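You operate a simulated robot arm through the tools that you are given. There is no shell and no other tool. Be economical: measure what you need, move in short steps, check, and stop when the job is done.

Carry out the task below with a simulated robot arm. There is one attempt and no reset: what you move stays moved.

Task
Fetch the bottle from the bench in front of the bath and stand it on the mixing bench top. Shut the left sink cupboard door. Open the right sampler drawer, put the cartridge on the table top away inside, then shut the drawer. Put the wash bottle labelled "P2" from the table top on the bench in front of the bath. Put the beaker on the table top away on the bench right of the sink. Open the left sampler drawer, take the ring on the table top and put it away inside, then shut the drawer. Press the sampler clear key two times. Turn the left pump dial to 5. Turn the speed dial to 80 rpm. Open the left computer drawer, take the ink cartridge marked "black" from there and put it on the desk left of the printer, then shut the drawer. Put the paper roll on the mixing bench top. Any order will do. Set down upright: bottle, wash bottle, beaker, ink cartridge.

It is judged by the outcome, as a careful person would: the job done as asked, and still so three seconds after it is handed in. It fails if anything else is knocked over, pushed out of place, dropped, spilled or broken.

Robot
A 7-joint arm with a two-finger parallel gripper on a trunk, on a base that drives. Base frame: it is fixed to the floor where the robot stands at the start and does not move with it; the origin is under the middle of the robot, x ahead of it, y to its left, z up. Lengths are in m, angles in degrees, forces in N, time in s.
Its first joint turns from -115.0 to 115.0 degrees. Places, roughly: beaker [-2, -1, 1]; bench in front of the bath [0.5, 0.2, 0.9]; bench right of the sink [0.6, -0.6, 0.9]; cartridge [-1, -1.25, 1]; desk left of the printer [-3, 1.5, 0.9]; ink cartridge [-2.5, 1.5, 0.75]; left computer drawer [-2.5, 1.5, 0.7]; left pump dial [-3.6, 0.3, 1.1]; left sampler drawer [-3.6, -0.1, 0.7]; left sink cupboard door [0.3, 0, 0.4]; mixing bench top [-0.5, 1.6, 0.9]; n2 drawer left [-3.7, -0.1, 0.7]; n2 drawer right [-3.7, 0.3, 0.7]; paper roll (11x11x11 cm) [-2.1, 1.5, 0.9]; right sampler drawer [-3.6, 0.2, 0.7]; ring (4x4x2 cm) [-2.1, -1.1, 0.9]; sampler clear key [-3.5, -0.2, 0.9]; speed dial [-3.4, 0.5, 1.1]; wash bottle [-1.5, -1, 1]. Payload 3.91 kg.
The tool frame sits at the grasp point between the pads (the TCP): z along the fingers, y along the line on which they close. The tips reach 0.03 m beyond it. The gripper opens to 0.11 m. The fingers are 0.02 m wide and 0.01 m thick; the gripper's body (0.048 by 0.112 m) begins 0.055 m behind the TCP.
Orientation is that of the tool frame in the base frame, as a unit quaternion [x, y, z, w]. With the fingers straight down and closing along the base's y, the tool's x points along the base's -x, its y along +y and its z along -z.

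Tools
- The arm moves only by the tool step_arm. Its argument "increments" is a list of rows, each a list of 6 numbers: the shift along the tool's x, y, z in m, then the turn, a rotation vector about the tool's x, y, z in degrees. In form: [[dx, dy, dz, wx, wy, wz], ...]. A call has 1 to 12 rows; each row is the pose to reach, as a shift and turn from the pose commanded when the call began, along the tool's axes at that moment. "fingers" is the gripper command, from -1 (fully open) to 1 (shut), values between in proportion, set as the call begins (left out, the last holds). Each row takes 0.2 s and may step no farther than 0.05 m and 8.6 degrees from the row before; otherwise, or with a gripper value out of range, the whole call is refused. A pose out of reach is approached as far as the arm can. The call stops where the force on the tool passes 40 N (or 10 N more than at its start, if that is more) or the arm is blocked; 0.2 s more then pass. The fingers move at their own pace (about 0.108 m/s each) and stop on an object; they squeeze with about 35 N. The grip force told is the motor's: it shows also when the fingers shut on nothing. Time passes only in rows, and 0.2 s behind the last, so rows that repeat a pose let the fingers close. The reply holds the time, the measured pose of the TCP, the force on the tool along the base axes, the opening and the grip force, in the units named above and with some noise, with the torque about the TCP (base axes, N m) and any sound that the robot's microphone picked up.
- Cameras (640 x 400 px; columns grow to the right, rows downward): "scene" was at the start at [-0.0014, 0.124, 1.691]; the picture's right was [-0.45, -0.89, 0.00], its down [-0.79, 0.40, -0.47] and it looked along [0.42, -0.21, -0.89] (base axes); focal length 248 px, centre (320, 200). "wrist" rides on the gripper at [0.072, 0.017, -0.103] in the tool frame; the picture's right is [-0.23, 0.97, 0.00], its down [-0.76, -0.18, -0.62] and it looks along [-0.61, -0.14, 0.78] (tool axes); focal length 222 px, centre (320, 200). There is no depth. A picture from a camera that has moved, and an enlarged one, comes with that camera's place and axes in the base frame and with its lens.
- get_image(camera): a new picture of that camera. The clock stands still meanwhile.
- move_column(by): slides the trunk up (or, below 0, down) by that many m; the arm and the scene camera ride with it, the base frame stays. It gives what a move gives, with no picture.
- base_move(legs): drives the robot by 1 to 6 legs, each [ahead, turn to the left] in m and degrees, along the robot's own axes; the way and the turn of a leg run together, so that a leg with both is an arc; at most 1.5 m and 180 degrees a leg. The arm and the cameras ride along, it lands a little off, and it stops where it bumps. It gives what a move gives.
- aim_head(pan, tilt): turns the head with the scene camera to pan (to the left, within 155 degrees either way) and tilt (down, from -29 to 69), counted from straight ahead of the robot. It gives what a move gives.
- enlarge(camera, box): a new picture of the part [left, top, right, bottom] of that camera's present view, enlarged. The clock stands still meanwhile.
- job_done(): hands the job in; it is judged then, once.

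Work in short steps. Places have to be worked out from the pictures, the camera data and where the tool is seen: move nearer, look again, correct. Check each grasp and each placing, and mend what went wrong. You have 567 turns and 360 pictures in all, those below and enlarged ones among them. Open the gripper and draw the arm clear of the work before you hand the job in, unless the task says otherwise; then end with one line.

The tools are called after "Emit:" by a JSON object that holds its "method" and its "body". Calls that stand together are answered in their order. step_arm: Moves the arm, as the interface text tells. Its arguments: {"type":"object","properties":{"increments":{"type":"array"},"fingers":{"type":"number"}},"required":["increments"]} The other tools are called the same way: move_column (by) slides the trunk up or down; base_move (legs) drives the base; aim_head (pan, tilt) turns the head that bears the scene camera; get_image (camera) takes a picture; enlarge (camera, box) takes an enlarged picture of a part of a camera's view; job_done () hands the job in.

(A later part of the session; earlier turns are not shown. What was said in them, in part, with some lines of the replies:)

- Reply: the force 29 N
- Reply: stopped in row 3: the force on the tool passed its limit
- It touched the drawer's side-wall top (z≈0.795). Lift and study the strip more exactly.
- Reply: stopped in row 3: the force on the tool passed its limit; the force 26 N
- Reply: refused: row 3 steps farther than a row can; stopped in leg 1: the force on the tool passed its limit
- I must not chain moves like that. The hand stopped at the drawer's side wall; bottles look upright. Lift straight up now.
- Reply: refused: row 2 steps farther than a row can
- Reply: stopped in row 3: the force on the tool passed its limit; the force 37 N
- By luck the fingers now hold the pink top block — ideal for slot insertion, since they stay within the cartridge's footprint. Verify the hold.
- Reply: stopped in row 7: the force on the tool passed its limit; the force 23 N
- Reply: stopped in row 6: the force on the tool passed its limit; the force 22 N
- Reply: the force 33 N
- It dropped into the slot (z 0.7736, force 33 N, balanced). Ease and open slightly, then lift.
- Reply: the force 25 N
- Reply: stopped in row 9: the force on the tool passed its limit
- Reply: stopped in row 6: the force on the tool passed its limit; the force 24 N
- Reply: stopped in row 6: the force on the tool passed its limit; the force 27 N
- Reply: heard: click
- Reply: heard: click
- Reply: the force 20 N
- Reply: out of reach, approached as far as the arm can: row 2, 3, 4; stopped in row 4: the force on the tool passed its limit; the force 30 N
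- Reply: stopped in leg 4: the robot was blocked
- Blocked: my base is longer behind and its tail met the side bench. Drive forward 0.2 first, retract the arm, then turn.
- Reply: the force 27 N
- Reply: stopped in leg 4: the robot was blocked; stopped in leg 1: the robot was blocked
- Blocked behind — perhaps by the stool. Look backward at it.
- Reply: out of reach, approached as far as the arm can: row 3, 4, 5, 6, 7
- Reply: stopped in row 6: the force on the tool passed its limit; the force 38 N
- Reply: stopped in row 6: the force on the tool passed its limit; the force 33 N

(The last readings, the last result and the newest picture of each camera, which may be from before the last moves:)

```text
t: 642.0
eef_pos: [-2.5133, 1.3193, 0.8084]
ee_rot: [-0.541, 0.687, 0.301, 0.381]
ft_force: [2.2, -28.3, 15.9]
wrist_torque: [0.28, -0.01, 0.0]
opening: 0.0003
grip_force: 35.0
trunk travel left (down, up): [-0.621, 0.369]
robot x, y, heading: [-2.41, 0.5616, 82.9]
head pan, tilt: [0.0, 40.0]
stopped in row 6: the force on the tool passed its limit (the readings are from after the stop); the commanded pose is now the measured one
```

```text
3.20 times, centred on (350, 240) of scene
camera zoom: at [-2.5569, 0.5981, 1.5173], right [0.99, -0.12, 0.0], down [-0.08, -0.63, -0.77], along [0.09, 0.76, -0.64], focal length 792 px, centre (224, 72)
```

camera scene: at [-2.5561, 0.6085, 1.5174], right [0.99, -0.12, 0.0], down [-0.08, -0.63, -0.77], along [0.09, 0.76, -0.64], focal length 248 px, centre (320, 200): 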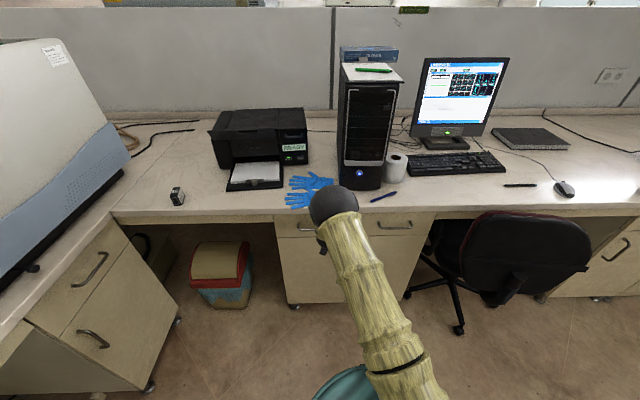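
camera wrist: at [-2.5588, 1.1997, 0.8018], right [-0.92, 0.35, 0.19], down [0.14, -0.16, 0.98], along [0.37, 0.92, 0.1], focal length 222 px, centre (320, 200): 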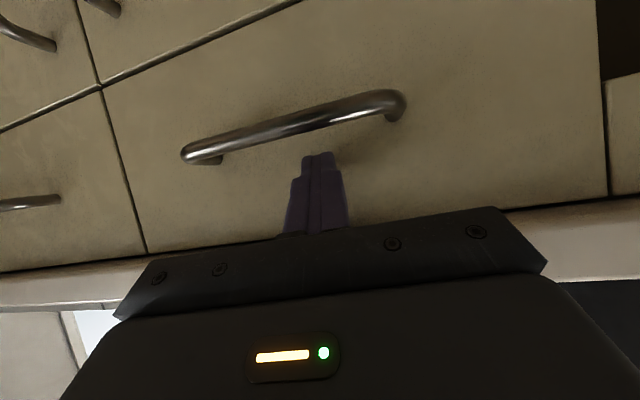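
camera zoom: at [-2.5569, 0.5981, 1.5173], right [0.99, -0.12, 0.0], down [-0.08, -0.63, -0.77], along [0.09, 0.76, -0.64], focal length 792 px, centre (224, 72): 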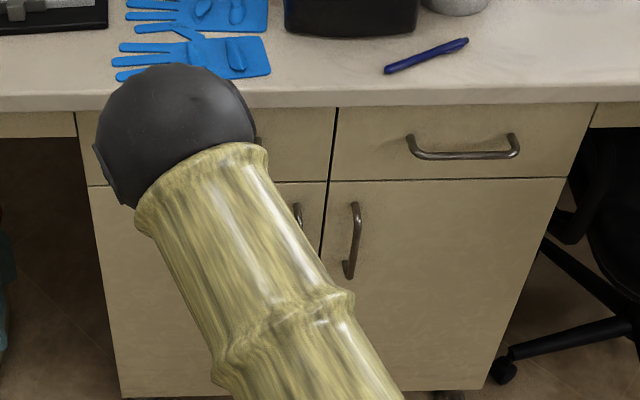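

Now flush. Retreat gently, straight back and slightly up, and check whether it stays.

Emit:
{"method": "step_arm", "body": {"increments": [[0.003, 0, -0.01, 0, 0, 0], [0.007, -0.001, -0.025, 0, 0, 0], [0.0142, -0.002, -0.0512, 0, 0, 0]]}}

Emit:
{"method": "get_image", "body": {"camera": "wrist"}}

```text
t: 642.8
eef_pos: [-2.5223, 1.2725, 0.8212]
ee_rot: [-0.541, 0.687, 0.3, 0.38]
ft_force: [0.4, 0.2, 0.1]
wrist_torque: [0.02, 0.02, 0.0]
opening: 0.0001
grip_force: 35.3
trunk travel left (down, up): [-0.621, 0.369]
robot x, y, heading: [-2.4112, 0.562, 83.0]
head pan, tilt: [0.0, 40.0]
```

```text
110 pictures are left
camera wrist: at [-2.5687, 1.1532, 0.8138], right [-0.92, 0.35, 0.19], down [0.14, -0.16, 0.98], along [0.37, 0.92, 0.1], focal length 222 px, centre (320, 200)
```

wrist: 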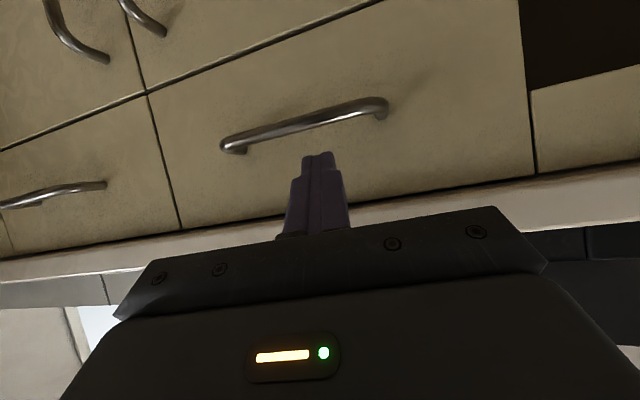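

Drawer shut and staying. Next the paper roll. Back off, point the tool down, raise the trunk.

Emit:
{"method": "base_move", "body": {"legs": [[-0.25, 0]]}}

Emit:
{"method": "move_column", "body": {"by": 0.32}}

Emit:
{"method": "step_arm", "body": {"increments": [[0, 0, 0, 0, 8.4, 0], [0, 0, 0, 0, 16.8, 0], [0, 0, 0, 0, 25.2, 0], [0, 0, 0, 0, 33.6, 0], [0, 0, 0, 0, 42, 0], [0, 0, 0, 0, 50.4, 0], [0, 0, 0, 0, 58, 0]], "fingers": -1}}

Emit:
{"method": "get_image", "body": {"camera": "scene"}}

```text
t: 644.6
eef_pos: [-2.5531, 1.0247, 0.8212]
ee_rot: [-0.541, 0.687, 0.3, 0.381]
ft_force: [0.1, -0.3, 0.0]
wrist_torque: [-0.04, 0.01, -0.02]
opening: 0.0
grip_force: 34.6
trunk travel left (down, up): [-0.621, 0.369]
robot x, y, heading: [-2.4431, 0.3125, 82.9]
head pan, tilt: [0.0, 40.0]
```

```text
t: 647.8
eef_pos: [-2.5527, 1.0239, 1.1404]
ee_rot: [-0.542, 0.687, 0.299, 0.38]
ft_force: [0.1, -0.4, 0.1]
wrist_torque: [0.0, 0.02, 0.0]
opening: 0.0
grip_force: 35.1
trunk travel left (down, up): [-0.941, 0.049]
robot x, y, heading: [-2.4429, 0.3095, 83.0]
head pan, tilt: [0.0, 40.0]
```

```text
t: 649.4
eef_pos: [-2.5516, 1.0249, 1.1385]
ee_rot: [-0.618, 0.786, -0.002, -0.001]
ft_force: [-0.5, 0.5, -1.0]
wrist_torque: [-0.03, 0.01, 0.0]
opening: 0.1099
grip_force: 0.0
trunk travel left (down, up): [-0.941, 0.049]
robot x, y, heading: [-2.4417, 0.3087, 83.1]
head pan, tilt: [0.0, 40.0]
```

```text
109 pictures are left
camera scene: at [-2.5876, 0.3569, 1.8367], right [0.99, -0.12, 0.0], down [-0.08, -0.64, -0.77], along [0.09, 0.76, -0.64], focal length 248 px, centre (320, 200)
```

scene: 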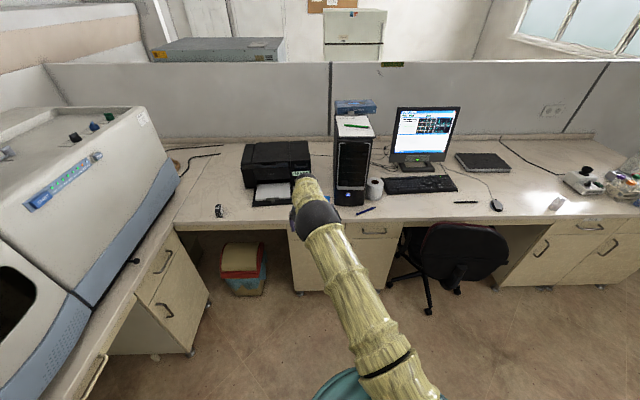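

Emit:
{"method": "enlarge", "body": {"camera": "scene", "box": [330, 150, 430, 220]}}

```text
5.71 times, centred on (380, 185) of scene
camera zoom: at [-2.5876, 0.3569, 1.8367], right [0.99, -0.12, 0.0], down [-0.08, -0.64, -0.77], along [0.09, 0.76, -0.64], focal length 1415 px, centre (-23, 286)
```

zoom: 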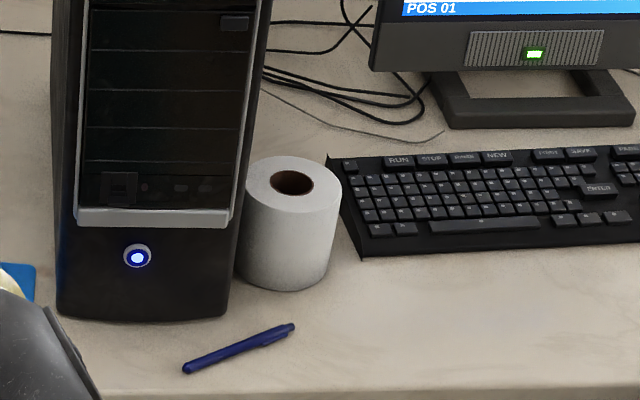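

Paper roll: upright, centre ≈(-2.127, 1.483), Ø≈0.10, top z≈0.994, hole Ø≈0.044, between PC tower and keyboard. I'll pinch its right wall from above. Retract the arm a bit and drive there.

Emit:
{"method": "step_arm", "body": {"increments": [[0.04, 0, 0, 0, 0, 0], [0.08, 0, 0, 0, 0, 0], [0.12, 0, 0, 0, 0, 0], [0.16, 0, -0.02, 0, 0, 0]]}}

Emit:
{"method": "base_move", "body": {"legs": [[0, -22.5], [0.56, 0], [0, 25]]}}

Emit:
{"method": "get_image", "body": {"camera": "scene"}}

Emit:
{"method": "get_image", "body": {"camera": "wrist"}}

```text
t: 650.4
eef_pos: [-2.5911, 0.8663, 1.1618]
ee_rot: [-0.618, 0.786, -0.001, -0.001]
ft_force: [0.3, -0.9, -0.3]
wrist_torque: [0.03, -0.01, 0.0]
opening: 0.1099
grip_force: 0.0
trunk travel left (down, up): [-0.941, 0.049]
robot x, y, heading: [-2.4432, 0.3102, 83.1]
head pan, tilt: [0.0, 40.0]
```

```text
t: 655.4
eef_pos: [-2.1386, 1.3763, 1.1615]
ee_rot: [-0.491, 0.871, -0.001, 0.006]
ft_force: [7.7, -3.7, 2.4]
wrist_torque: [0.32, 0.69, 0.07]
opening: 0.1054
grip_force: 0.1
trunk travel left (down, up): [-0.941, 0.049]
robot x, y, heading: [-2.1693, 0.8024, 66.5]
head pan, tilt: [0.0, 40.0]
stopped in leg 3: the force on the tool passed its limit (the readings are from after the stop); the commanded pose is now the measured one
```

```text
107 pictures are left
camera scene: at [-2.2932, 0.8814, 1.8368], right [0.92, -0.4, 0.0], down [-0.26, -0.59, -0.77], along [0.31, 0.7, -0.64], focal length 248 px, centre (320, 200)
```

scene: 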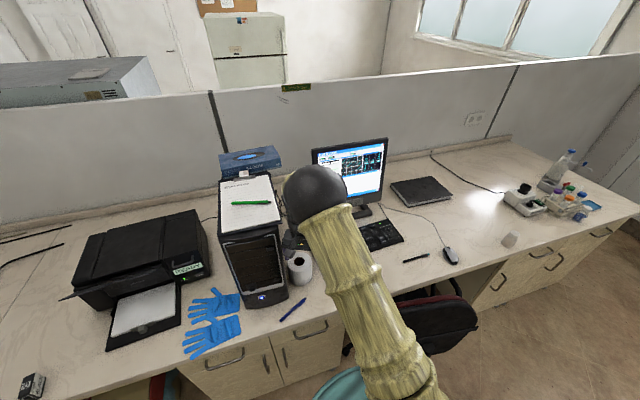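

```text
106 pictures are left
camera wrist: at [-2.192, 1.3216, 1.2644], right [-0.71, 0.7, -0.01], down [0.54, 0.56, 0.63], along [0.45, 0.45, -0.77], focal length 222 px, centre (320, 200)
```

wrist: 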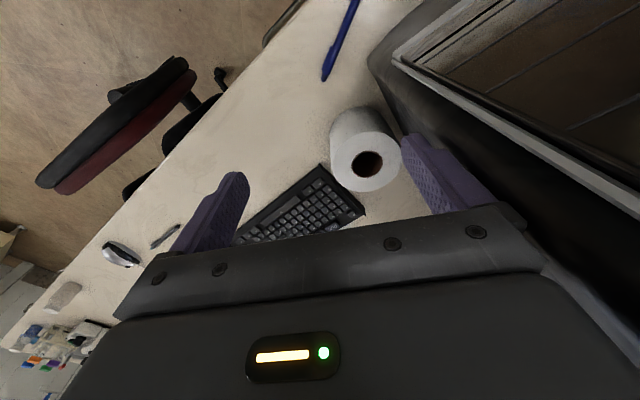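

The left finger touched the PC tower while turning. Turn back right to release it and reshape the arm.

Emit:
{"method": "base_move", "body": {"legs": [[0, -6]]}}

Emit:
{"method": "step_arm", "body": {"increments": [[0.02, -0.04, 0, 0, 0, 0], [0.03, -0.085, 0, 0, 0, 0], [0.03, -0.13, 0, 0, 0, 0]], "fingers": 0.1}}

Emit:
{"method": "enlarge", "body": {"camera": "scene", "box": [180, 130, 400, 310]}}

```text
t: 656.4
eef_pos: [-2.0785, 1.3715, 1.1614]
ee_rot: [-0.446, 0.895, -0.001, 0.006]
ft_force: [-0.2, 0.4, 0.2]
wrist_torque: [0.01, 0.03, 0.0]
opening: 0.1098
grip_force: 0.0
trunk travel left (down, up): [-0.941, 0.049]
robot x, y, heading: [-2.1673, 0.8008, 60.4]
head pan, tilt: [0.0, 40.0]
```

```text
t: 657.1
eef_pos: [-1.9931, 1.2661, 1.1619]
ee_rot: [-0.446, 0.895, -0.001, 0.006]
ft_force: [0.2, -0.3, -0.5]
wrist_torque: [0.04, 0.03, -0.02]
opening: 0.0499
grip_force: 0.1
trunk travel left (down, up): [-0.941, 0.049]
robot x, y, heading: [-2.1654, 0.8037, 60.2]
head pan, tilt: [0.0, 40.0]
```

```text
2.22 times, centred on (290, 220) of scene
camera zoom: at [-2.2823, 0.894, 1.8369], right [0.87, -0.49, 0.0], down [-0.32, -0.56, -0.77], along [0.38, 0.67, -0.64], focal length 550 px, centre (387, 156)
```

zoom: 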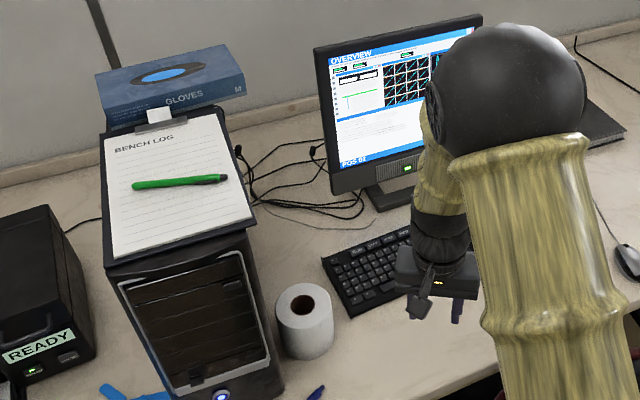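

Everything on the tower is in place. Move over the roll's right-front wall (closing direction radial) and look.

Emit:
{"method": "step_arm", "body": {"increments": [[-0.02, 0.04, 0, 0, 0, 0], [-0.04, 0.08, 0, 0, 0, 0], [-0.06, 0.12, 0, 0, 0, 0], [-0.075, 0.16, 0, 0, 0, 0], [-0.0926, 0.2013, 0, 0, 0, 0]]}}

Emit:
{"method": "get_image", "body": {"camera": "wrist"}}

Emit:
{"method": "enlarge", "body": {"camera": "scene", "box": [230, 200, 390, 310]}}

```text
t: 658.4
eef_pos: [-2.1007, 1.4668, 1.161]
ee_rot: [-0.445, 0.895, -0.003, 0.006]
ft_force: [0.2, -0.2, 0.0]
wrist_torque: [-0.03, 0.02, -0.02]
opening: 0.0493
grip_force: 0.0
trunk travel left (down, up): [-0.941, 0.049]
robot x, y, heading: [-2.1676, 0.7954, 60.3]
head pan, tilt: [0.0, 40.0]
```

```text
104 pictures are left
camera wrist: at [-2.1603, 1.418, 1.2627], right [-0.64, 0.77, -0.01], down [0.59, 0.5, 0.63], along [0.49, 0.4, -0.77], focal length 222 px, centre (320, 200)
```

wrist: 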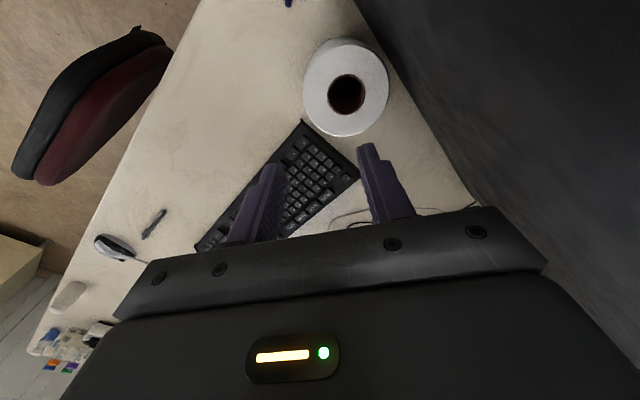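

```text
3.64 times, centred on (310, 255) of scene
camera zoom: at [-2.2858, 0.8982, 1.8364], right [0.87, -0.49, 0.0], down [-0.32, -0.56, -0.77], along [0.38, 0.66, -0.64], focal length 900 px, centre (356, 0)
```

zoom: 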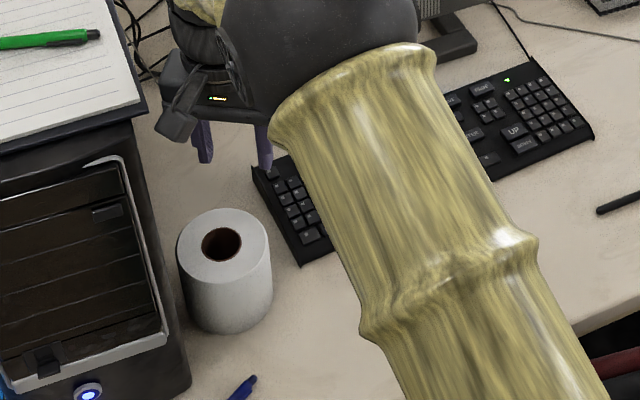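

Roll centre (-2.126, 1.482). Fine adjust and lower until the tips are just above the roll, check.

Emit:
{"method": "step_arm", "body": {"increments": [[0.003, -0.0057, 0.03, 0, 0, 0], [0.003, -0.0057, 0.075, 0, 0, 0], [0.003, -0.0057, 0.115, 0, 0, 0]]}}

Emit:
{"method": "get_image", "body": {"camera": "wrist"}}

```text
t: 659.1
eef_pos: [-2.0956, 1.4609, 1.0453]
ee_rot: [-0.446, 0.895, -0.002, 0.007]
ft_force: [0.3, 0.0, -0.7]
wrist_torque: [0.02, -0.01, -0.02]
opening: 0.0492
grip_force: 0.0
trunk travel left (down, up): [-0.941, 0.049]
robot x, y, heading: [-2.1668, 0.7979, 60.5]
head pan, tilt: [0.0, 40.0]
```

```text
102 pictures are left
camera wrist: at [-2.1539, 1.4117, 1.1483], right [-0.64, 0.77, -0.01], down [0.59, 0.5, 0.63], along [0.49, 0.4, -0.77], focal length 222 px, centre (320, 200)
```

wrist: 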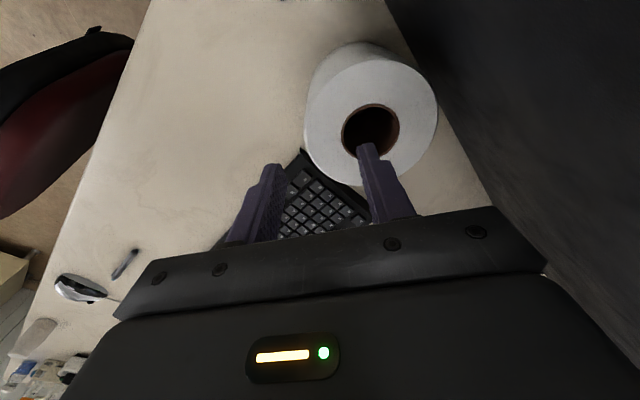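

Offset by ~7 mm each; correct and descend into the roll.

Emit:
{"method": "step_arm", "body": {"increments": [[0.0073, 0.006, 0, 0, 0, 0], [0.0073, 0.006, 0.02, 0, 0, 0]]}}

Emit:
{"method": "get_image", "body": {"camera": "wrist"}}

```text
t: 659.8
eef_pos: [-2.1042, 1.4575, 1.0257]
ee_rot: [-0.446, 0.895, -0.002, 0.007]
ft_force: [-0.7, 0.1, 0.6]
wrist_torque: [-0.03, 0.01, -0.01]
opening: 0.0496
grip_force: 0.0
trunk travel left (down, up): [-0.941, 0.049]
robot x, y, heading: [-2.1624, 0.7993, 60.4]
head pan, tilt: [0.0, 40.0]
```

```text
101 pictures are left
camera wrist: at [-2.1622, 1.4088, 1.1284], right [-0.64, 0.77, -0.01], down [0.59, 0.5, 0.63], along [0.49, 0.4, -0.77], focal length 222 px, centre (320, 200)
```

wrist: 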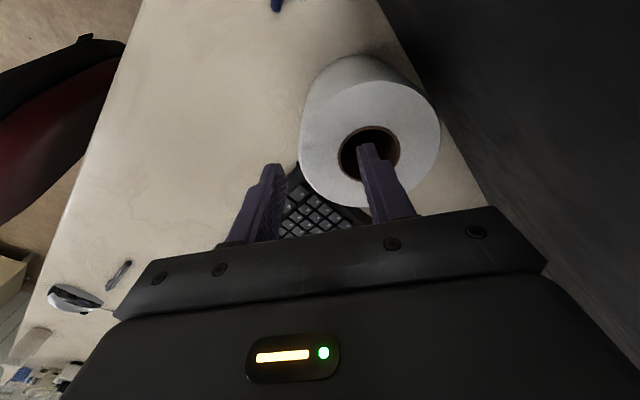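

Inner finger is over the hole, outer outside. Descend 6 cm with force watch.

Emit:
{"method": "step_arm", "body": {"increments": [[0, 0, 0.012, 0, 0, 0], [0, 0, 0.024, 0, 0, 0], [0, 0, 0.036, 0, 0, 0], [0, 0, 0.048, 0, 0, 0], [0, 0, 0.058, 0, 0, 0]]}}

Emit:
{"method": "step_arm", "body": {"increments": [[0, 0, 0, 0, 0, 0], [0, 0, 0, 0, 0, 0], [0, 0, 0, 0, 0, 0]], "fingers": 1}}

Emit:
{"method": "get_image", "body": {"camera": "wrist"}}

```text
t: 660.4
eef_pos: [-2.1039, 1.4621, 1.0141]
ee_rot: [-0.445, 0.895, 0.006, 0.01]
ft_force: [-0.3, -8.0, 27.4]
wrist_torque: [-0.04, 0.74, 0.2]
opening: 0.0471
grip_force: 0.1
trunk travel left (down, up): [-0.941, 0.049]
robot x, y, heading: [-2.1654, 0.7993, 60.3]
head pan, tilt: [0.0, 40.0]
stopped in row 3: the force on the tool passed its limit (the readings are from after the stop); the commanded pose is now the measured one
```

```text
t: 660.9
eef_pos: [-2.1069, 1.467, 1.0141]
ee_rot: [-0.446, 0.895, 0.01, 0.01]
ft_force: [-3.1, -1.3, 8.0]
wrist_torque: [-0.13, 0.17, 0.07]
opening: 0.0001
grip_force: 34.9
trunk travel left (down, up): [-0.941, 0.049]
robot x, y, heading: [-2.1652, 0.8009, 60.5]
head pan, tilt: [0.0, 40.0]
stopped in row 2: the force on the tool passed its limit (the readings are from after the stop); the commanded pose is now the measured one
```

```text
100 pictures are left
camera wrist: at [-2.1655, 1.4158, 1.1153], right [-0.64, 0.77, 0.02], down [0.59, 0.48, 0.64], along [0.49, 0.42, -0.77], focal length 222 px, centre (320, 200)
```

wrist: 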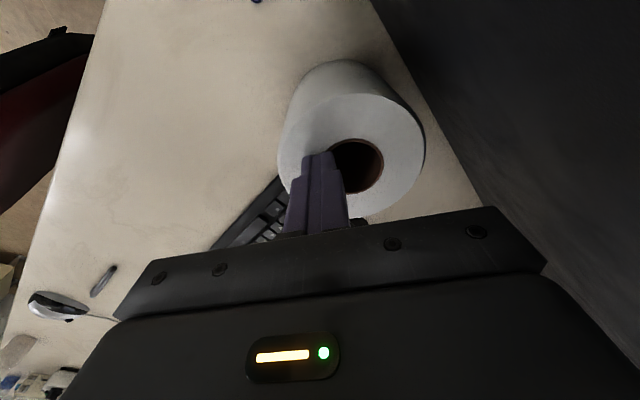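

The inner finger met the roll's top. Lift, reopen, level the tool, and re-aim at (-2.098, 1.4615).

Emit:
{"method": "step_arm", "body": {"increments": [[0, 0, -0.02, 0, 0, 0], [0, 0, -0.045, 0.5, 1.55, 0]]}}

Emit:
{"method": "step_arm", "body": {"increments": [[-0.001, -0.0105, 0, 0, 0, 0], [-0.001, -0.0105, 0, 0, 0, 0], [-0.001, -0.0105, 0, 0, 0, 0]], "fingers": 0.1}}

Emit:
{"method": "get_image", "body": {"camera": "wrist"}}

Emit:
{"method": "enlarge", "body": {"camera": "scene", "box": [250, 220, 350, 300]}}

```text
t: 661.5
eef_pos: [-2.1076, 1.4633, 1.0592]
ee_rot: [-0.446, 0.895, 0.001, 0.0]
ft_force: [-0.6, -0.5, 0.2]
wrist_torque: [0.03, -0.03, 0.03]
opening: 0.0
grip_force: 35.3
trunk travel left (down, up): [-0.941, 0.049]
robot x, y, heading: [-2.1681, 0.8011, 60.3]
head pan, tilt: [0.0, 40.0]
```

```text
t: 662.3
eef_pos: [-2.0992, 1.4594, 1.0588]
ee_rot: [-0.446, 0.895, 0.0, 0.001]
ft_force: [-0.1, -0.2, 0.6]
wrist_torque: [0.0, 0.0, -0.01]
opening: 0.0494
grip_force: 0.0
trunk travel left (down, up): [-0.941, 0.049]
robot x, y, heading: [-2.1654, 0.7956, 60.8]
head pan, tilt: [0.0, 40.0]
```

```text
99 pictures are left
camera wrist: at [-2.1561, 1.4102, 1.162], right [-0.64, 0.77, 0.0], down [0.6, 0.5, 0.62], along [0.48, 0.4, -0.78], focal length 222 px, centre (320, 200)
```

wrist: 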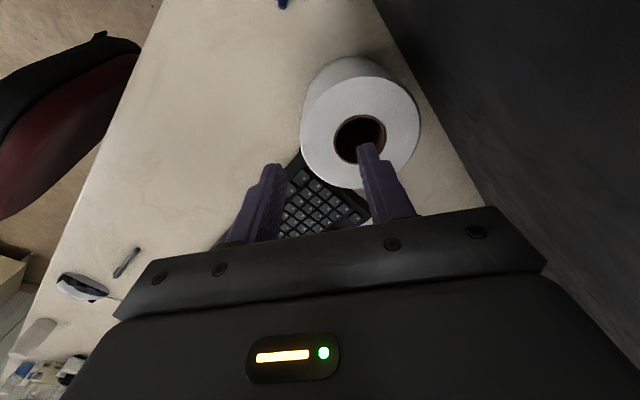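

```text
5.00 times, centred on (300, 260) of scene
camera zoom: at [-2.2847, 0.8953, 1.8367], right [0.87, -0.49, 0.0], down [-0.32, -0.56, -0.77], along [0.38, 0.67, -0.64], focal length 1238 px, centre (420, -100)
```

zoom: 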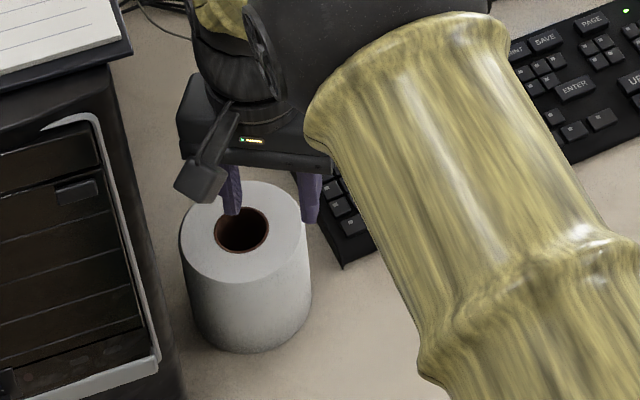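

Both cameras agree the hole is 9 mm toward -x_tool. Shift and descend gently.

Emit:
{"method": "step_arm", "body": {"increments": [[-0.009, 0, 0, 0, 0, 0], [-0.009, 0, 0.03, 0, 0, 0], [-0.009, 0, 0.045, 0, 0, 0], [-0.009, 0, 0.055, 0, 0, 0], [-0.009, 0, 0.065, 0, 0, 0]]}}

Emit:
{"method": "get_image", "body": {"camera": "wrist"}}

```text
t: 663.4
eef_pos: [-2.0936, 1.4728, 1.0133]
ee_rot: [-0.447, 0.894, 0.008, 0.004]
ft_force: [-0.4, -8.0, 26.4]
wrist_torque: [0.04, 0.67, 0.26]
opening: 0.0472
grip_force: 0.2
trunk travel left (down, up): [-0.941, 0.049]
robot x, y, heading: [-2.167, 0.7964, 60.7]
head pan, tilt: [0.0, 40.0]
stopped in row 5: the force on the tool passed its limit (the readings are from after the stop); the commanded pose is now the measured one
```

```text
97 pictures are left
camera wrist: at [-2.1504, 1.4216, 1.1155], right [-0.64, 0.77, 0.01], down [0.6, 0.49, 0.63], along [0.48, 0.42, -0.77], focal length 222 px, centre (320, 200)
```

wrist: 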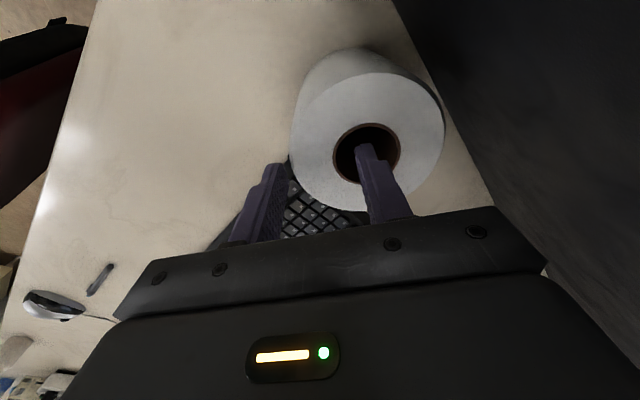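

The roll's hole isn't enterable (contact at its top plane with the finger well inside the hole). But its Ø≈0.10 fits the 0.11 opening, so grip it from outside with a closing axis at ~50°/230° that clears the PC tower. Lift and roll the gripper -87°.

Emit:
{"method": "step_arm", "body": {"increments": [[0, 0, -0.03, 0.3, 1.0, 0], [0, 0, -0.07, 0.3, 1.0, 0], [0, 0, -0.11, 0.3, 1.0, 0]]}}

Emit:
{"method": "step_arm", "body": {"increments": [[0, 0, 0, 0, 0, -8], [0, 0, 0, 0, 0, -16], [0, 0, 0, 0, 0, -24], [0, 0, 0, 0, 0, -32], [0, 0, 0, 0, 0, -40], [0, 0, 0, 0, 0, -48], [0, 0, 0, 0, 0, -56], [0, 0, 0, 0, 0, -64], [0, 0, 0, 0, 0, -72], [0, 0, 0, 0, 0, -80], [0, 0, 0, 0, 0, -87]], "fingers": -1}}

Emit:
{"method": "get_image", "body": {"camera": "wrist"}}

Emit:
{"method": "enlarge", "body": {"camera": "scene", "box": [220, 180, 380, 300]}}

```text
t: 664.2
eef_pos: [-2.094, 1.4695, 1.1201]
ee_rot: [-0.447, 0.894, -0.001, -0.003]
ft_force: [-0.3, 0.4, -0.6]
wrist_torque: [-0.03, 0.01, -0.01]
opening: 0.0497
grip_force: 0.1
trunk travel left (down, up): [-0.941, 0.049]
robot x, y, heading: [-2.1672, 0.7983, 60.4]
head pan, tilt: [0.0, 40.0]
```

```text
t: 666.6
eef_pos: [-2.0913, 1.4691, 1.1189]
ee_rot: [0.94, -0.341, -0.002, 0.004]
ft_force: [-0.4, 0.0, 0.2]
wrist_torque: [-0.02, -0.01, -0.01]
opening: 0.1102
grip_force: 0.0
trunk travel left (down, up): [-0.941, 0.049]
robot x, y, heading: [-2.1669, 0.7992, 60.6]
head pan, tilt: [0.0, 40.0]
```

```text
96 pictures are left
camera wrist: at [-2.0473, 1.4097, 1.2221], right [-0.8, -0.6, 0.01], down [-0.47, 0.63, 0.62], along [-0.38, 0.49, -0.78], focal length 222 px, centre (320, 200)
```

wrist: 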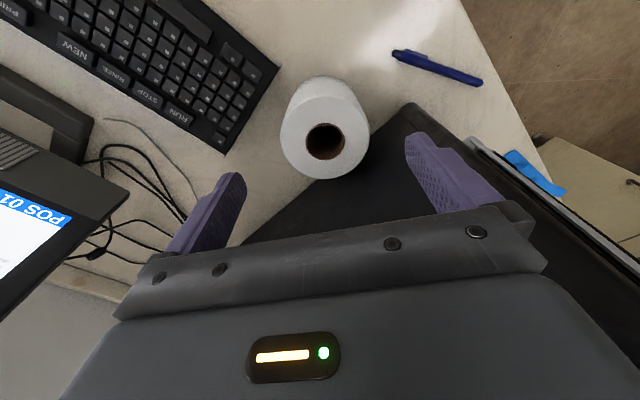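

```text
3.33 times, centred on (300, 240) of scene
camera zoom: at [-2.2848, 0.8956, 1.8367], right [0.87, -0.49, 0.0], down [-0.32, -0.56, -0.77], along [0.38, 0.67, -0.64], focal length 825 px, centre (387, 67)
```

zoom: 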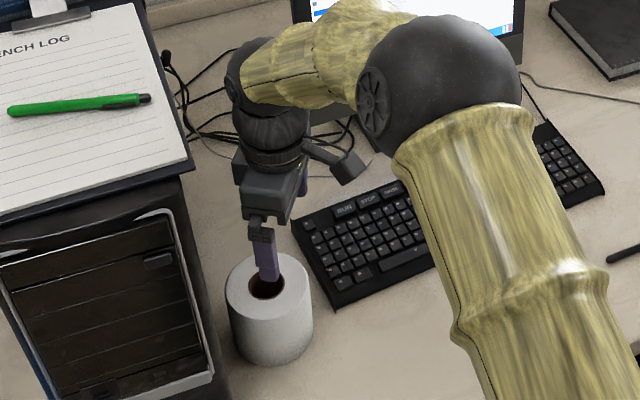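

Works. Shift over the roll's centre and lower until tips are just above it.

Emit:
{"method": "step_arm", "body": {"increments": [[-0.033, -0.003, 0, 0, 0, 0], [-0.033, -0.003, 0.04, 0, 0, 0], [-0.033, -0.003, 0.08, 0, 0, 0]]}}

Emit:
{"method": "get_image", "body": {"camera": "wrist"}}

Emit:
{"method": "enlarge", "body": {"camera": "scene", "box": [220, 180, 380, 300]}}

```text
t: 667.4
eef_pos: [-2.1181, 1.4934, 1.0376]
ee_rot: [0.94, -0.341, -0.001, 0.004]
ft_force: [1.0, -0.3, 0.5]
wrist_torque: [-0.02, -0.01, 0.0]
opening: 0.1101
grip_force: 0.0
trunk travel left (down, up): [-0.941, 0.049]
robot x, y, heading: [-2.1671, 0.7957, 60.5]
head pan, tilt: [0.0, 40.0]
```

```text
94 pictures are left
camera wrist: at [-2.0726, 1.4332, 1.1408], right [-0.8, -0.6, 0.01], down [-0.47, 0.63, 0.62], along [-0.38, 0.49, -0.78], focal length 222 px, centre (320, 200)
```

wrist: 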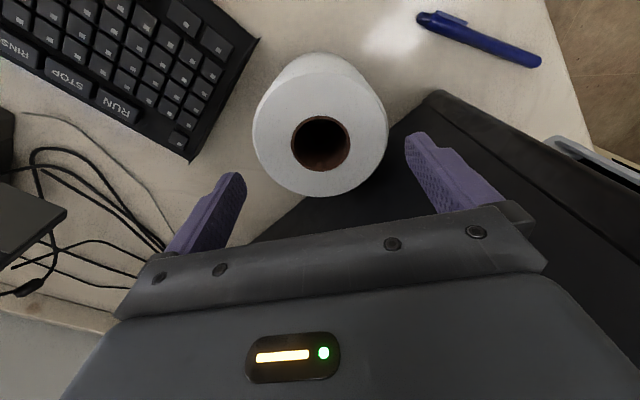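

```text
3.33 times, centred on (300, 240) of scene
camera zoom: at [-2.2861, 0.8972, 1.8365], right [0.87, -0.49, 0.0], down [-0.32, -0.56, -0.77], along [0.38, 0.67, -0.64], focal length 825 px, centre (387, 67)
```

zoom: 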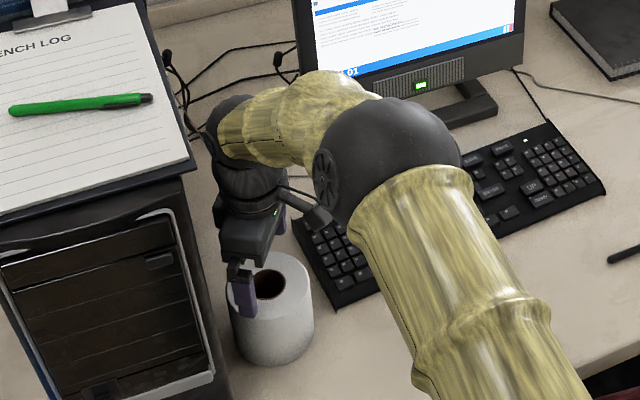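

Aligned, 4–5 mm clearance per side. Shift 4 mm and descend with force watch.

Emit:
{"method": "step_arm", "body": {"increments": [[0.004, 0, 0.02, 0, 0, 0], [0.004, 0, 0.035, 0, 0, 0], [0.004, 0, 0.05, 0, 0, 0], [0.004, 0, 0.065, 0, 0, 0], [0.004, 0, 0.08, 0, 0, 0]]}}

Emit:
{"method": "get_image", "body": {"camera": "wrist"}}

```text
t: 668.6
eef_pos: [-2.1147, 1.4894, 0.9577]
ee_rot: [0.94, -0.342, -0.002, 0.003]
ft_force: [0.8, 0.0, 0.6]
wrist_torque: [-0.01, 0.02, 0.04]
opening: 0.11
grip_force: 0.0
trunk travel left (down, up): [-0.941, 0.049]
robot x, y, heading: [-2.1669, 0.8003, 60.5]
head pan, tilt: [0.0, 40.0]
```

```text
92 pictures are left
camera wrist: at [-2.0693, 1.4301, 1.0615], right [-0.8, -0.6, 0.01], down [-0.47, 0.63, 0.62], along [-0.38, 0.5, -0.78], focal length 222 px, centre (320, 200)
```

wrist: 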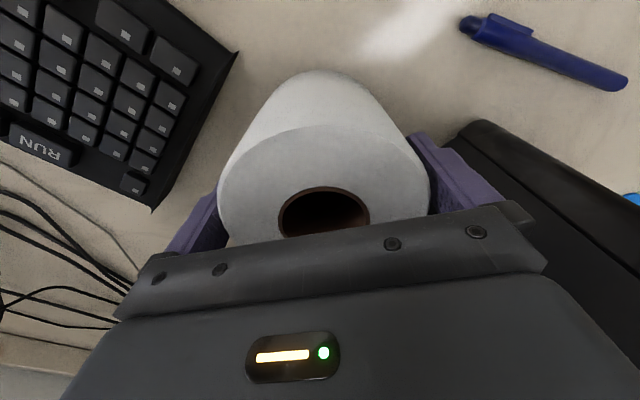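

Fingers straddle the roll without contact. Close and lift.

Emit:
{"method": "step_arm", "body": {"increments": [[0, 0, 0, 0, 0, 0], [0, 0, 0, 0, 0, 0], [0, 0, 0, 0, 0, 0]], "fingers": 1}}

Emit:
{"method": "step_arm", "body": {"increments": [[0, 0, -0.03, 0, 0, 0], [0, 0, -0.07, 0, 0, 0], [0, 0, -0.11, 0, 0, 0], [0, 0, -0.15, 0, 0, 0]]}}

Emit:
{"method": "get_image", "body": {"camera": "wrist"}}

```text
t: 669.4
eef_pos: [-2.1143, 1.49, 0.9581]
ee_rot: [0.94, -0.341, -0.002, 0.002]
ft_force: [1.5, 0.4, 1.1]
wrist_torque: [0.06, -0.03, -0.01]
opening: 0.102
grip_force: 35.2
trunk travel left (down, up): [-0.941, 0.049]
robot x, y, heading: [-2.1644, 0.7986, 60.6]
head pan, tilt: [0.0, 40.0]
```

```text
t: 670.4
eef_pos: [-2.1117, 1.4891, 1.1091]
ee_rot: [0.94, -0.342, -0.002, 0.003]
ft_force: [-0.2, -0.2, -0.7]
wrist_torque: [0.03, -0.01, 0.04]
opening: 0.1018
grip_force: 35.2
trunk travel left (down, up): [-0.941, 0.049]
robot x, y, heading: [-2.1677, 0.7975, 60.6]
head pan, tilt: [0.0, 40.0]
```

```text
91 pictures are left
camera wrist: at [-2.0668, 1.4291, 1.2129], right [-0.8, -0.6, 0.01], down [-0.47, 0.63, 0.62], along [-0.38, 0.5, -0.78], focal length 222 px, centre (320, 200)
```

wrist: 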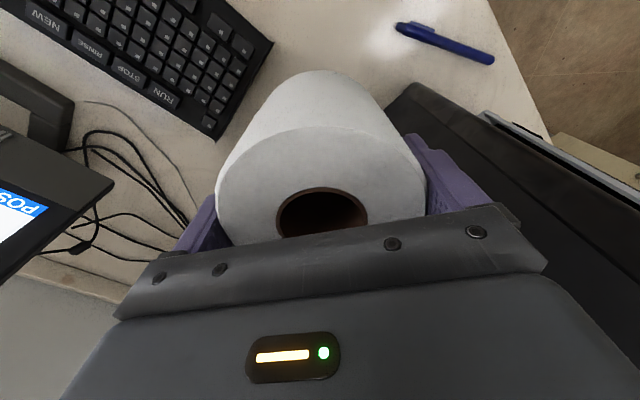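

Roll held. Move it right-front, clear of the tower, then reverse away.

Emit:
{"method": "step_arm", "body": {"increments": [[0.045, 0, 0, 0, 0, 0], [0.09, 0, 0, 0, 0, 0], [0.135, 0, 0, 0, 0, 0], [0.18, 0, 0, 0, 0, 0], [0.2, 0, 0, 0, 0, 0]]}}

Emit:
{"method": "base_move", "body": {"legs": [[-0.4, 0]]}}

Emit:
{"method": "enlarge", "body": {"camera": "scene", "box": [100, 100, 540, 350]}}

```text
t: 671.6
eef_pos: [-1.9593, 1.3624, 1.1091]
ee_rot: [0.94, -0.341, -0.002, 0.002]
ft_force: [0.0, -0.1, -1.1]
wrist_torque: [-0.01, 0.0, -0.02]
opening: 0.1019
grip_force: 35.2
trunk travel left (down, up): [-0.941, 0.049]
robot x, y, heading: [-2.1646, 0.7978, 60.6]
head pan, tilt: [0.0, 40.0]
```

```text
t: 674.1
eef_pos: [-2.1589, 1.0114, 1.1075]
ee_rot: [0.94, -0.341, -0.002, 0.003]
ft_force: [0.8, -0.5, -1.8]
wrist_torque: [-0.01, 0.01, -0.02]
opening: 0.1017
grip_force: 35.1
trunk travel left (down, up): [-0.941, 0.049]
robot x, y, heading: [-2.365, 0.4489, 60.2]
head pan, tilt: [0.0, 40.0]
```

```text
1.45 times, centred on (320, 225) of scene
camera zoom: at [-2.4836, 0.5452, 1.8367], right [0.87, -0.49, 0.0], down [-0.32, -0.56, -0.77], along [0.38, 0.67, -0.64], focal length 360 px, centre (320, 164)
```

zoom: 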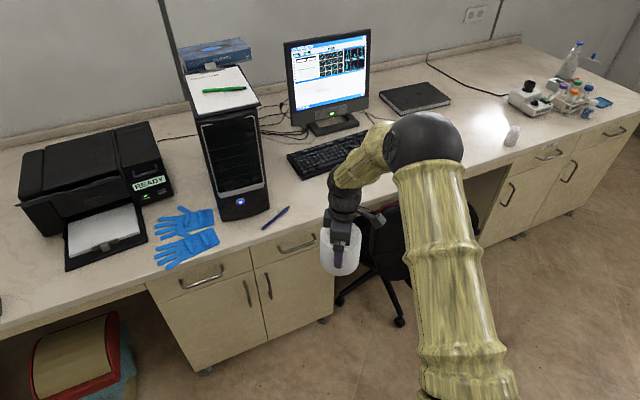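

Drive to the mixing bench.

Emit:
{"method": "base_move", "body": {"legs": [[0, -62], [1.38, 0], [0, 86]]}}

Emit:
{"method": "get_image", "body": {"camera": "scene"}}

Emit:
{"method": "get_image", "body": {"camera": "wrist"}}

```text
t: 687.4
eef_pos: [-1.0223, 1.0034, 1.1076]
ee_rot: [0.99, -0.14, -0.001, 0.003]
ft_force: [0.8, 0.1, -0.5]
wrist_torque: [0.01, 0.01, -0.02]
opening: 0.1018
grip_force: 35.4
trunk travel left (down, up): [-0.941, 0.049]
robot x, y, heading: [-0.9845, 0.4064, 84.1]
head pan, tilt: [0.0, 40.0]
```

```text
89 pictures are left
camera scene: at [-1.1313, 0.4447, 1.8366], right [1.0, -0.1, 0.0], down [-0.06, -0.64, -0.77], along [0.08, 0.76, -0.64], focal length 248 px, centre (320, 200)
```

scene: 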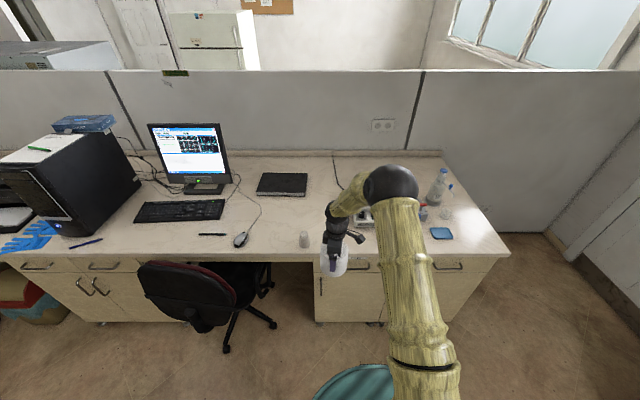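

```text
88 pictures are left
camera wrist: at [-0.9573, 0.9667, 1.2107], right [-0.49, -0.87, 0.01], down [-0.68, 0.39, 0.62], along [-0.55, 0.3, -0.78], focal length 222 px, centre (320, 200)
```

wrist: 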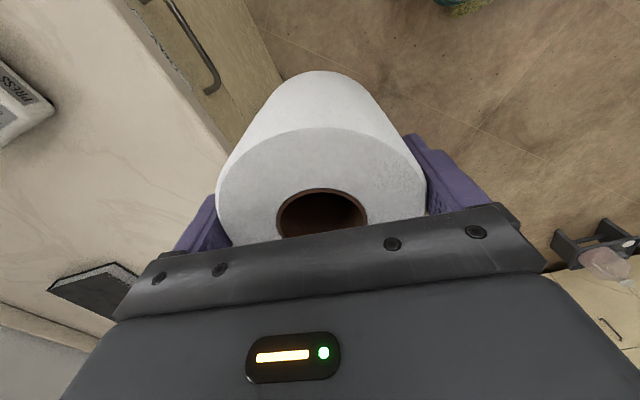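

Cup at (-1.124, 1.27), mixer starts at x≈-0.865; target (-0.965, 1.27). Drive 0.2 ahead, adjust, and view.

Emit:
{"method": "base_move", "body": {"legs": [[0.2, 0]]}}

Emit:
{"method": "step_arm", "body": {"increments": [[0.008, -0.035, 0, 0, 0, 0], [0.0168, -0.0755, 0, 0, 0, 0]]}}

Emit:
{"method": "get_image", "body": {"camera": "wrist"}}

Emit:
{"method": "get_image", "body": {"camera": "scene"}}

```text
t: 689.0
eef_pos: [-1.003, 1.2031, 1.1068]
ee_rot: [0.99, -0.139, -0.002, 0.003]
ft_force: [-0.6, 1.0, -0.8]
wrist_torque: [-0.01, -0.01, -0.01]
opening: 0.1019
grip_force: 35.4
trunk travel left (down, up): [-0.941, 0.049]
robot x, y, heading: [-0.9626, 0.6043, 84.6]
head pan, tilt: [0.0, 40.0]
```

```text
t: 689.6
eef_pos: [-0.9661, 1.2705, 1.1061]
ee_rot: [0.99, -0.14, -0.001, 0.004]
ft_force: [-0.3, -0.6, -0.9]
wrist_torque: [-0.04, 0.02, -0.01]
opening: 0.1017
grip_force: 35.2
trunk travel left (down, up): [-0.941, 0.049]
robot x, y, heading: [-0.9634, 0.6013, 84.5]
head pan, tilt: [0.0, 40.0]
```

```text
87 pictures are left
camera wrist: at [-0.9013, 1.2335, 1.2092], right [-0.49, -0.87, 0.01], down [-0.68, 0.39, 0.62], along [-0.55, 0.3, -0.78], focal length 222 px, centre (320, 200)
```

wrist: 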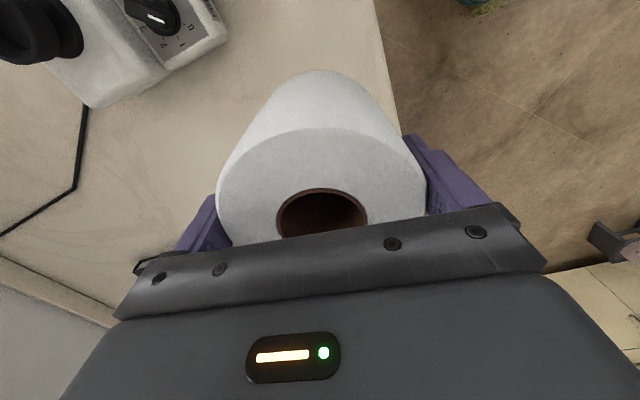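

```text
86 pictures are left
camera scene: at [-1.1113, 0.6447, 1.8366], right [1.0, -0.1, 0.0], down [-0.06, -0.64, -0.77], along [0.07, 0.76, -0.64], focal length 248 px, centre (320, 200)
```

scene: 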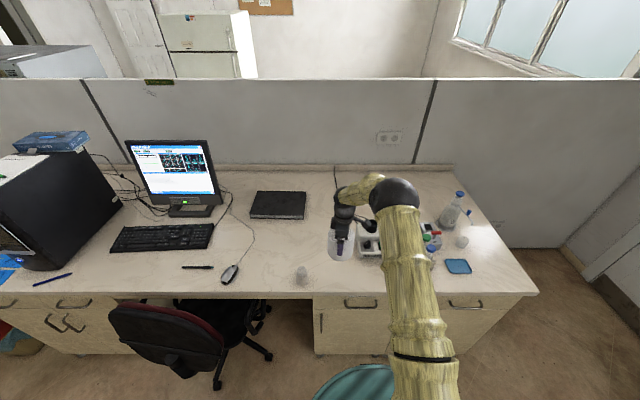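

Landing spot clear of mixer and edge. Lower to contact.

Emit:
{"method": "step_arm", "body": {"increments": [[0, 0, 0.04, 0, 0, 0], [0, 0, 0.085, 0, 0, 0], [0, 0, 0.13, 0, 0, 0], [0, 0, 0.14, 0, 0, 0], [0, 0, 0.144, 0, 0, 0], [0, 0, 0.148, 0, 0, 0], [0, 0, 0.152, 0, 0, 0], [0, 0, 0.156, 0, 0, 0], [0, 0, 0.16, 0, 0, 0]]}}

Emit:
{"method": "get_image", "body": {"camera": "wrist"}}

```text
t: 691.6
eef_pos: [-0.9675, 1.2689, 0.9505]
ee_rot: [0.99, -0.139, -0.001, -0.001]
ft_force: [-0.1, 2.0, 26.9]
wrist_torque: [0.04, 0.02, 0.2]
opening: 0.1021
grip_force: 34.7
trunk travel left (down, up): [-0.941, 0.049]
robot x, y, heading: [-0.9617, 0.6027, 84.3]
head pan, tilt: [0.0, 40.0]
```

```text
85 pictures are left
camera wrist: at [-0.902, 1.2316, 1.0532], right [-0.49, -0.87, 0.0], down [-0.68, 0.38, 0.63], along [-0.55, 0.3, -0.78], focal length 222 px, centre (320, 200)
```

wrist: 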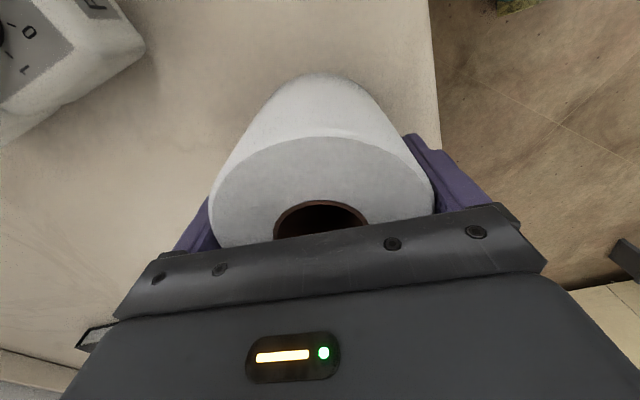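

On the bench. Ease, open, rise.

Emit:
{"method": "step_arm", "body": {"increments": [[0, 0, -0.005, 0, 0, 0], [0, 0, -0.005, 0, 0, 0]]}}

Emit:
{"method": "step_arm", "body": {"increments": [[0, 0, 0, 0, 0, 0], [0, 0, 0, 0, 0, 0]], "fingers": -1}}

Emit:
{"method": "step_arm", "body": {"increments": [[0, 0, -0.02, 0, 0, 0], [0, 0, -0.05, 0, 0, 0], [0, 0, -0.09, 0, 0, 0], [0, 0, -0.13, 0, 0, 0], [0, 0, -0.17, 0, 0, 0]]}}

Emit:
{"method": "get_image", "body": {"camera": "wrist"}}

```text
t: 692.2
eef_pos: [-0.9675, 1.2676, 0.9512]
ee_rot: [0.99, -0.139, -0.001, 0.004]
ft_force: [0.9, 1.8, 7.2]
wrist_torque: [0.48, 0.01, 0.01]
opening: 0.1018
grip_force: 34.4
trunk travel left (down, up): [-0.941, 0.049]
robot x, y, heading: [-0.9635, 0.6022, 84.2]
head pan, tilt: [0.0, 40.0]
```

```text
t: 692.8
eef_pos: [-0.9682, 1.2689, 0.9519]
ee_rot: [0.99, -0.139, -0.001, 0.004]
ft_force: [-1.0, 0.0, -0.5]
wrist_torque: [0.03, 0.05, 0.02]
opening: 0.1098
grip_force: 0.1
trunk travel left (down, up): [-0.941, 0.049]
robot x, y, heading: [-0.962, 0.6063, 84.6]
head pan, tilt: [0.0, 40.0]
```

```text
t: 694.0
eef_pos: [-0.9664, 1.2692, 1.1237]
ee_rot: [0.99, -0.139, -0.001, 0.004]
ft_force: [-0.7, -0.5, -0.4]
wrist_torque: [0.01, 0.0, 0.0]
opening: 0.1101
grip_force: 0.0
trunk travel left (down, up): [-0.941, 0.049]
robot x, y, heading: [-0.9647, 0.6013, 84.3]
head pan, tilt: [0.0, 40.0]
```

```text
84 pictures are left
camera wrist: at [-0.9019, 1.2331, 1.2266], right [-0.49, -0.87, 0.01], down [-0.68, 0.38, 0.62], along [-0.55, 0.3, -0.78], focal length 222 px, centre (320, 200)
```

wrist: 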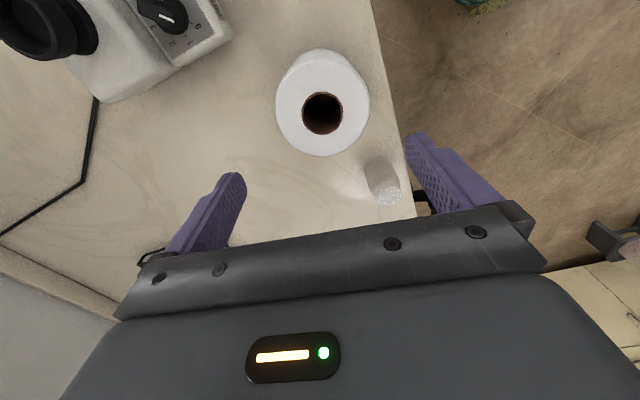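

Roll placed. Back off and do a final survey: bench items, sampler drawers, sink area.

Emit:
{"method": "base_move", "body": {"legs": [[-0.4, 0]]}}

Emit:
{"method": "enlarge", "body": {"camera": "scene", "box": [260, 130, 540, 320]}}

Emit:
{"method": "aim_head", "body": {"pan": 100, "tilt": 25}}

Emit:
{"method": "enlarge", "body": {"camera": "scene", "box": [160, 80, 480, 280]}}

Emit:
{"method": "aim_head", "body": {"pan": -85, "tilt": 30}}

Emit:
{"method": "get_image", "body": {"camera": "scene"}}

```text
t: 696.5
eef_pos: [-1.0061, 0.8764, 1.1239]
ee_rot: [0.99, -0.139, -0.001, 0.003]
ft_force: [-0.5, -0.3, 0.0]
wrist_torque: [0.0, -0.02, 0.01]
opening: 0.1097
grip_force: 0.2
trunk travel left (down, up): [-0.941, 0.049]
robot x, y, heading: [-1.0005, 0.2068, 84.8]
head pan, tilt: [0.0, 40.0]
```

```text
2.11 times, centred on (400, 225) of scene
camera zoom: at [-1.1503, 0.2473, 1.8367], right [1.0, -0.1, 0.0], down [-0.06, -0.64, -0.77], along [0.07, 0.76, -0.64], focal length 521 px, centre (152, 147)
```

zoom: 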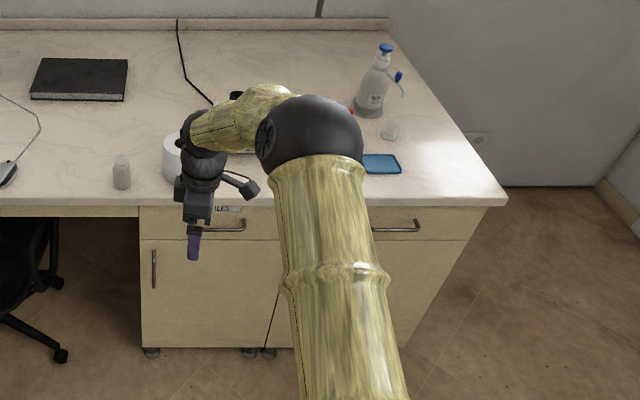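

```text
t: 698.2
eef_pos: [-1.0055, 0.8771, 1.1229]
ee_rot: [0.99, -0.14, -0.002, 0.003]
ft_force: [0.9, 0.1, -0.4]
wrist_torque: [0.0, 0.0, -0.02]
opening: 0.1099
grip_force: 0.1
trunk travel left (down, up): [-0.941, 0.049]
robot x, y, heading: [-1.0032, 0.2107, 84.3]
head pan, tilt: [100.0, 25.0]
```

```text
2.00 times, centred on (320, 180) of scene
camera zoom: at [-1.2504, 0.1569, 1.86], right [-0.08, 1.0, 0.0], down [0.42, 0.03, -0.91], along [-0.9, -0.07, -0.42], focal length 495 px, centre (320, 240)
```

zoom: 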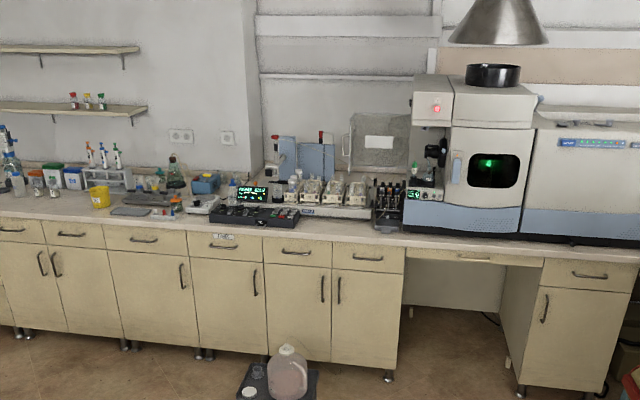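

```text
t: 701.0
eef_pos: [-1.0057, 0.8756, 1.1219]
ee_rot: [0.99, -0.14, 0.0, 0.004]
ft_force: [-0.1, 1.1, 0.6]
wrist_torque: [-0.01, 0.02, 0.01]
opening: 0.1099
grip_force: 0.1
trunk travel left (down, up): [-0.941, 0.049]
robot x, y, heading: [-0.9986, 0.2086, 84.5]
head pan, tilt: [-85.0, 30.0]
```

```text
81 pictures are left
camera scene: at [-1.068, 0.163, 1.852], right [-0.01, -1.0, 0.0], down [-0.5, 0.0, -0.87], along [0.87, -0.01, -0.5], focal length 248 px, centre (320, 200)
```

scene: 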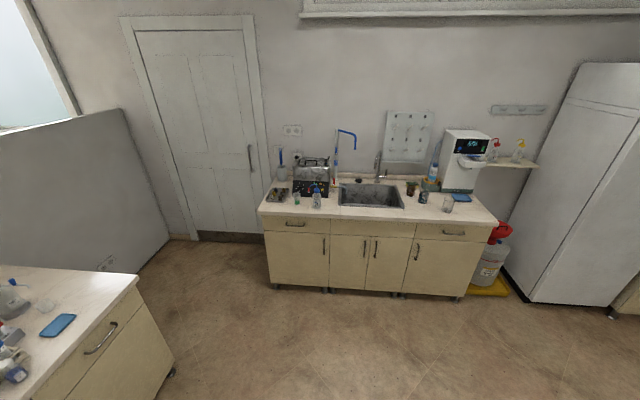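

All looks right; final check of the bottle on the mixing bench by swinging the arm away.

Emit:
{"method": "base_move", "body": {"legs": [[0, 40]]}}

Emit:
{"method": "aim_head", "body": {"pan": -50, "tilt": 35}}

Emit:
{"method": "enlarge", "body": {"camera": "scene", "box": [180, 120, 460, 300]}}

```text
t: 703.2
eef_pos: [-1.4318, 0.7201, 1.1226]
ee_rot: [0.979, 0.204, 0.0, 0.004]
ft_force: [-0.3, 0.0, 0.8]
wrist_torque: [0.07, 0.0, 0.0]
opening: 0.11
grip_force: 0.0
trunk travel left (down, up): [-0.941, 0.049]
robot x, y, heading: [-1.0002, 0.2095, 124.2]
head pan, tilt: [-85.0, 30.0]
```

```text
t: 704.2
eef_pos: [-1.4304, 0.7203, 1.1232]
ee_rot: [0.979, 0.204, -0.001, 0.004]
ft_force: [1.0, -0.5, 0.4]
wrist_torque: [0.02, -0.02, 0.02]
opening: 0.1097
grip_force: 0.1
trunk travel left (down, up): [-0.941, 0.049]
robot x, y, heading: [-1.0003, 0.2064, 124.4]
head pan, tilt: [-50.0, 35.0]
```

```text
2.22 times, centred on (320, 210) of scene
camera zoom: at [-1.0693, 0.1579, 1.8442], right [0.96, -0.27, 0.0], down [-0.16, -0.55, -0.82], along [0.22, 0.79, -0.57], focal length 550 px, centre (320, 178)
```

zoom: 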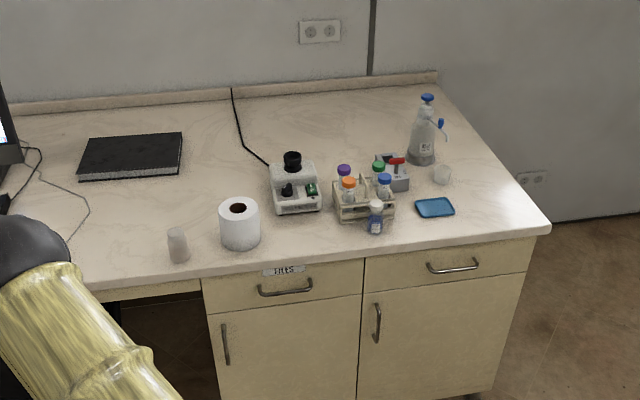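

Bottle and paper roll both stand on the mixing bench top, the gripper is open and the arm is clear. Handing in.

Emit:
{"method": "job_done", "body": {}}

```text
The job is handed in.
```

I finished every step of the task and handed the job in. At the last look, both sampler drawers and the sink cupboard door were shut, and the bottle and paper roll were standing on the mixing bench. My base did bump the stool by the sampler bench, but it looked unmoved, with its jug still upright.
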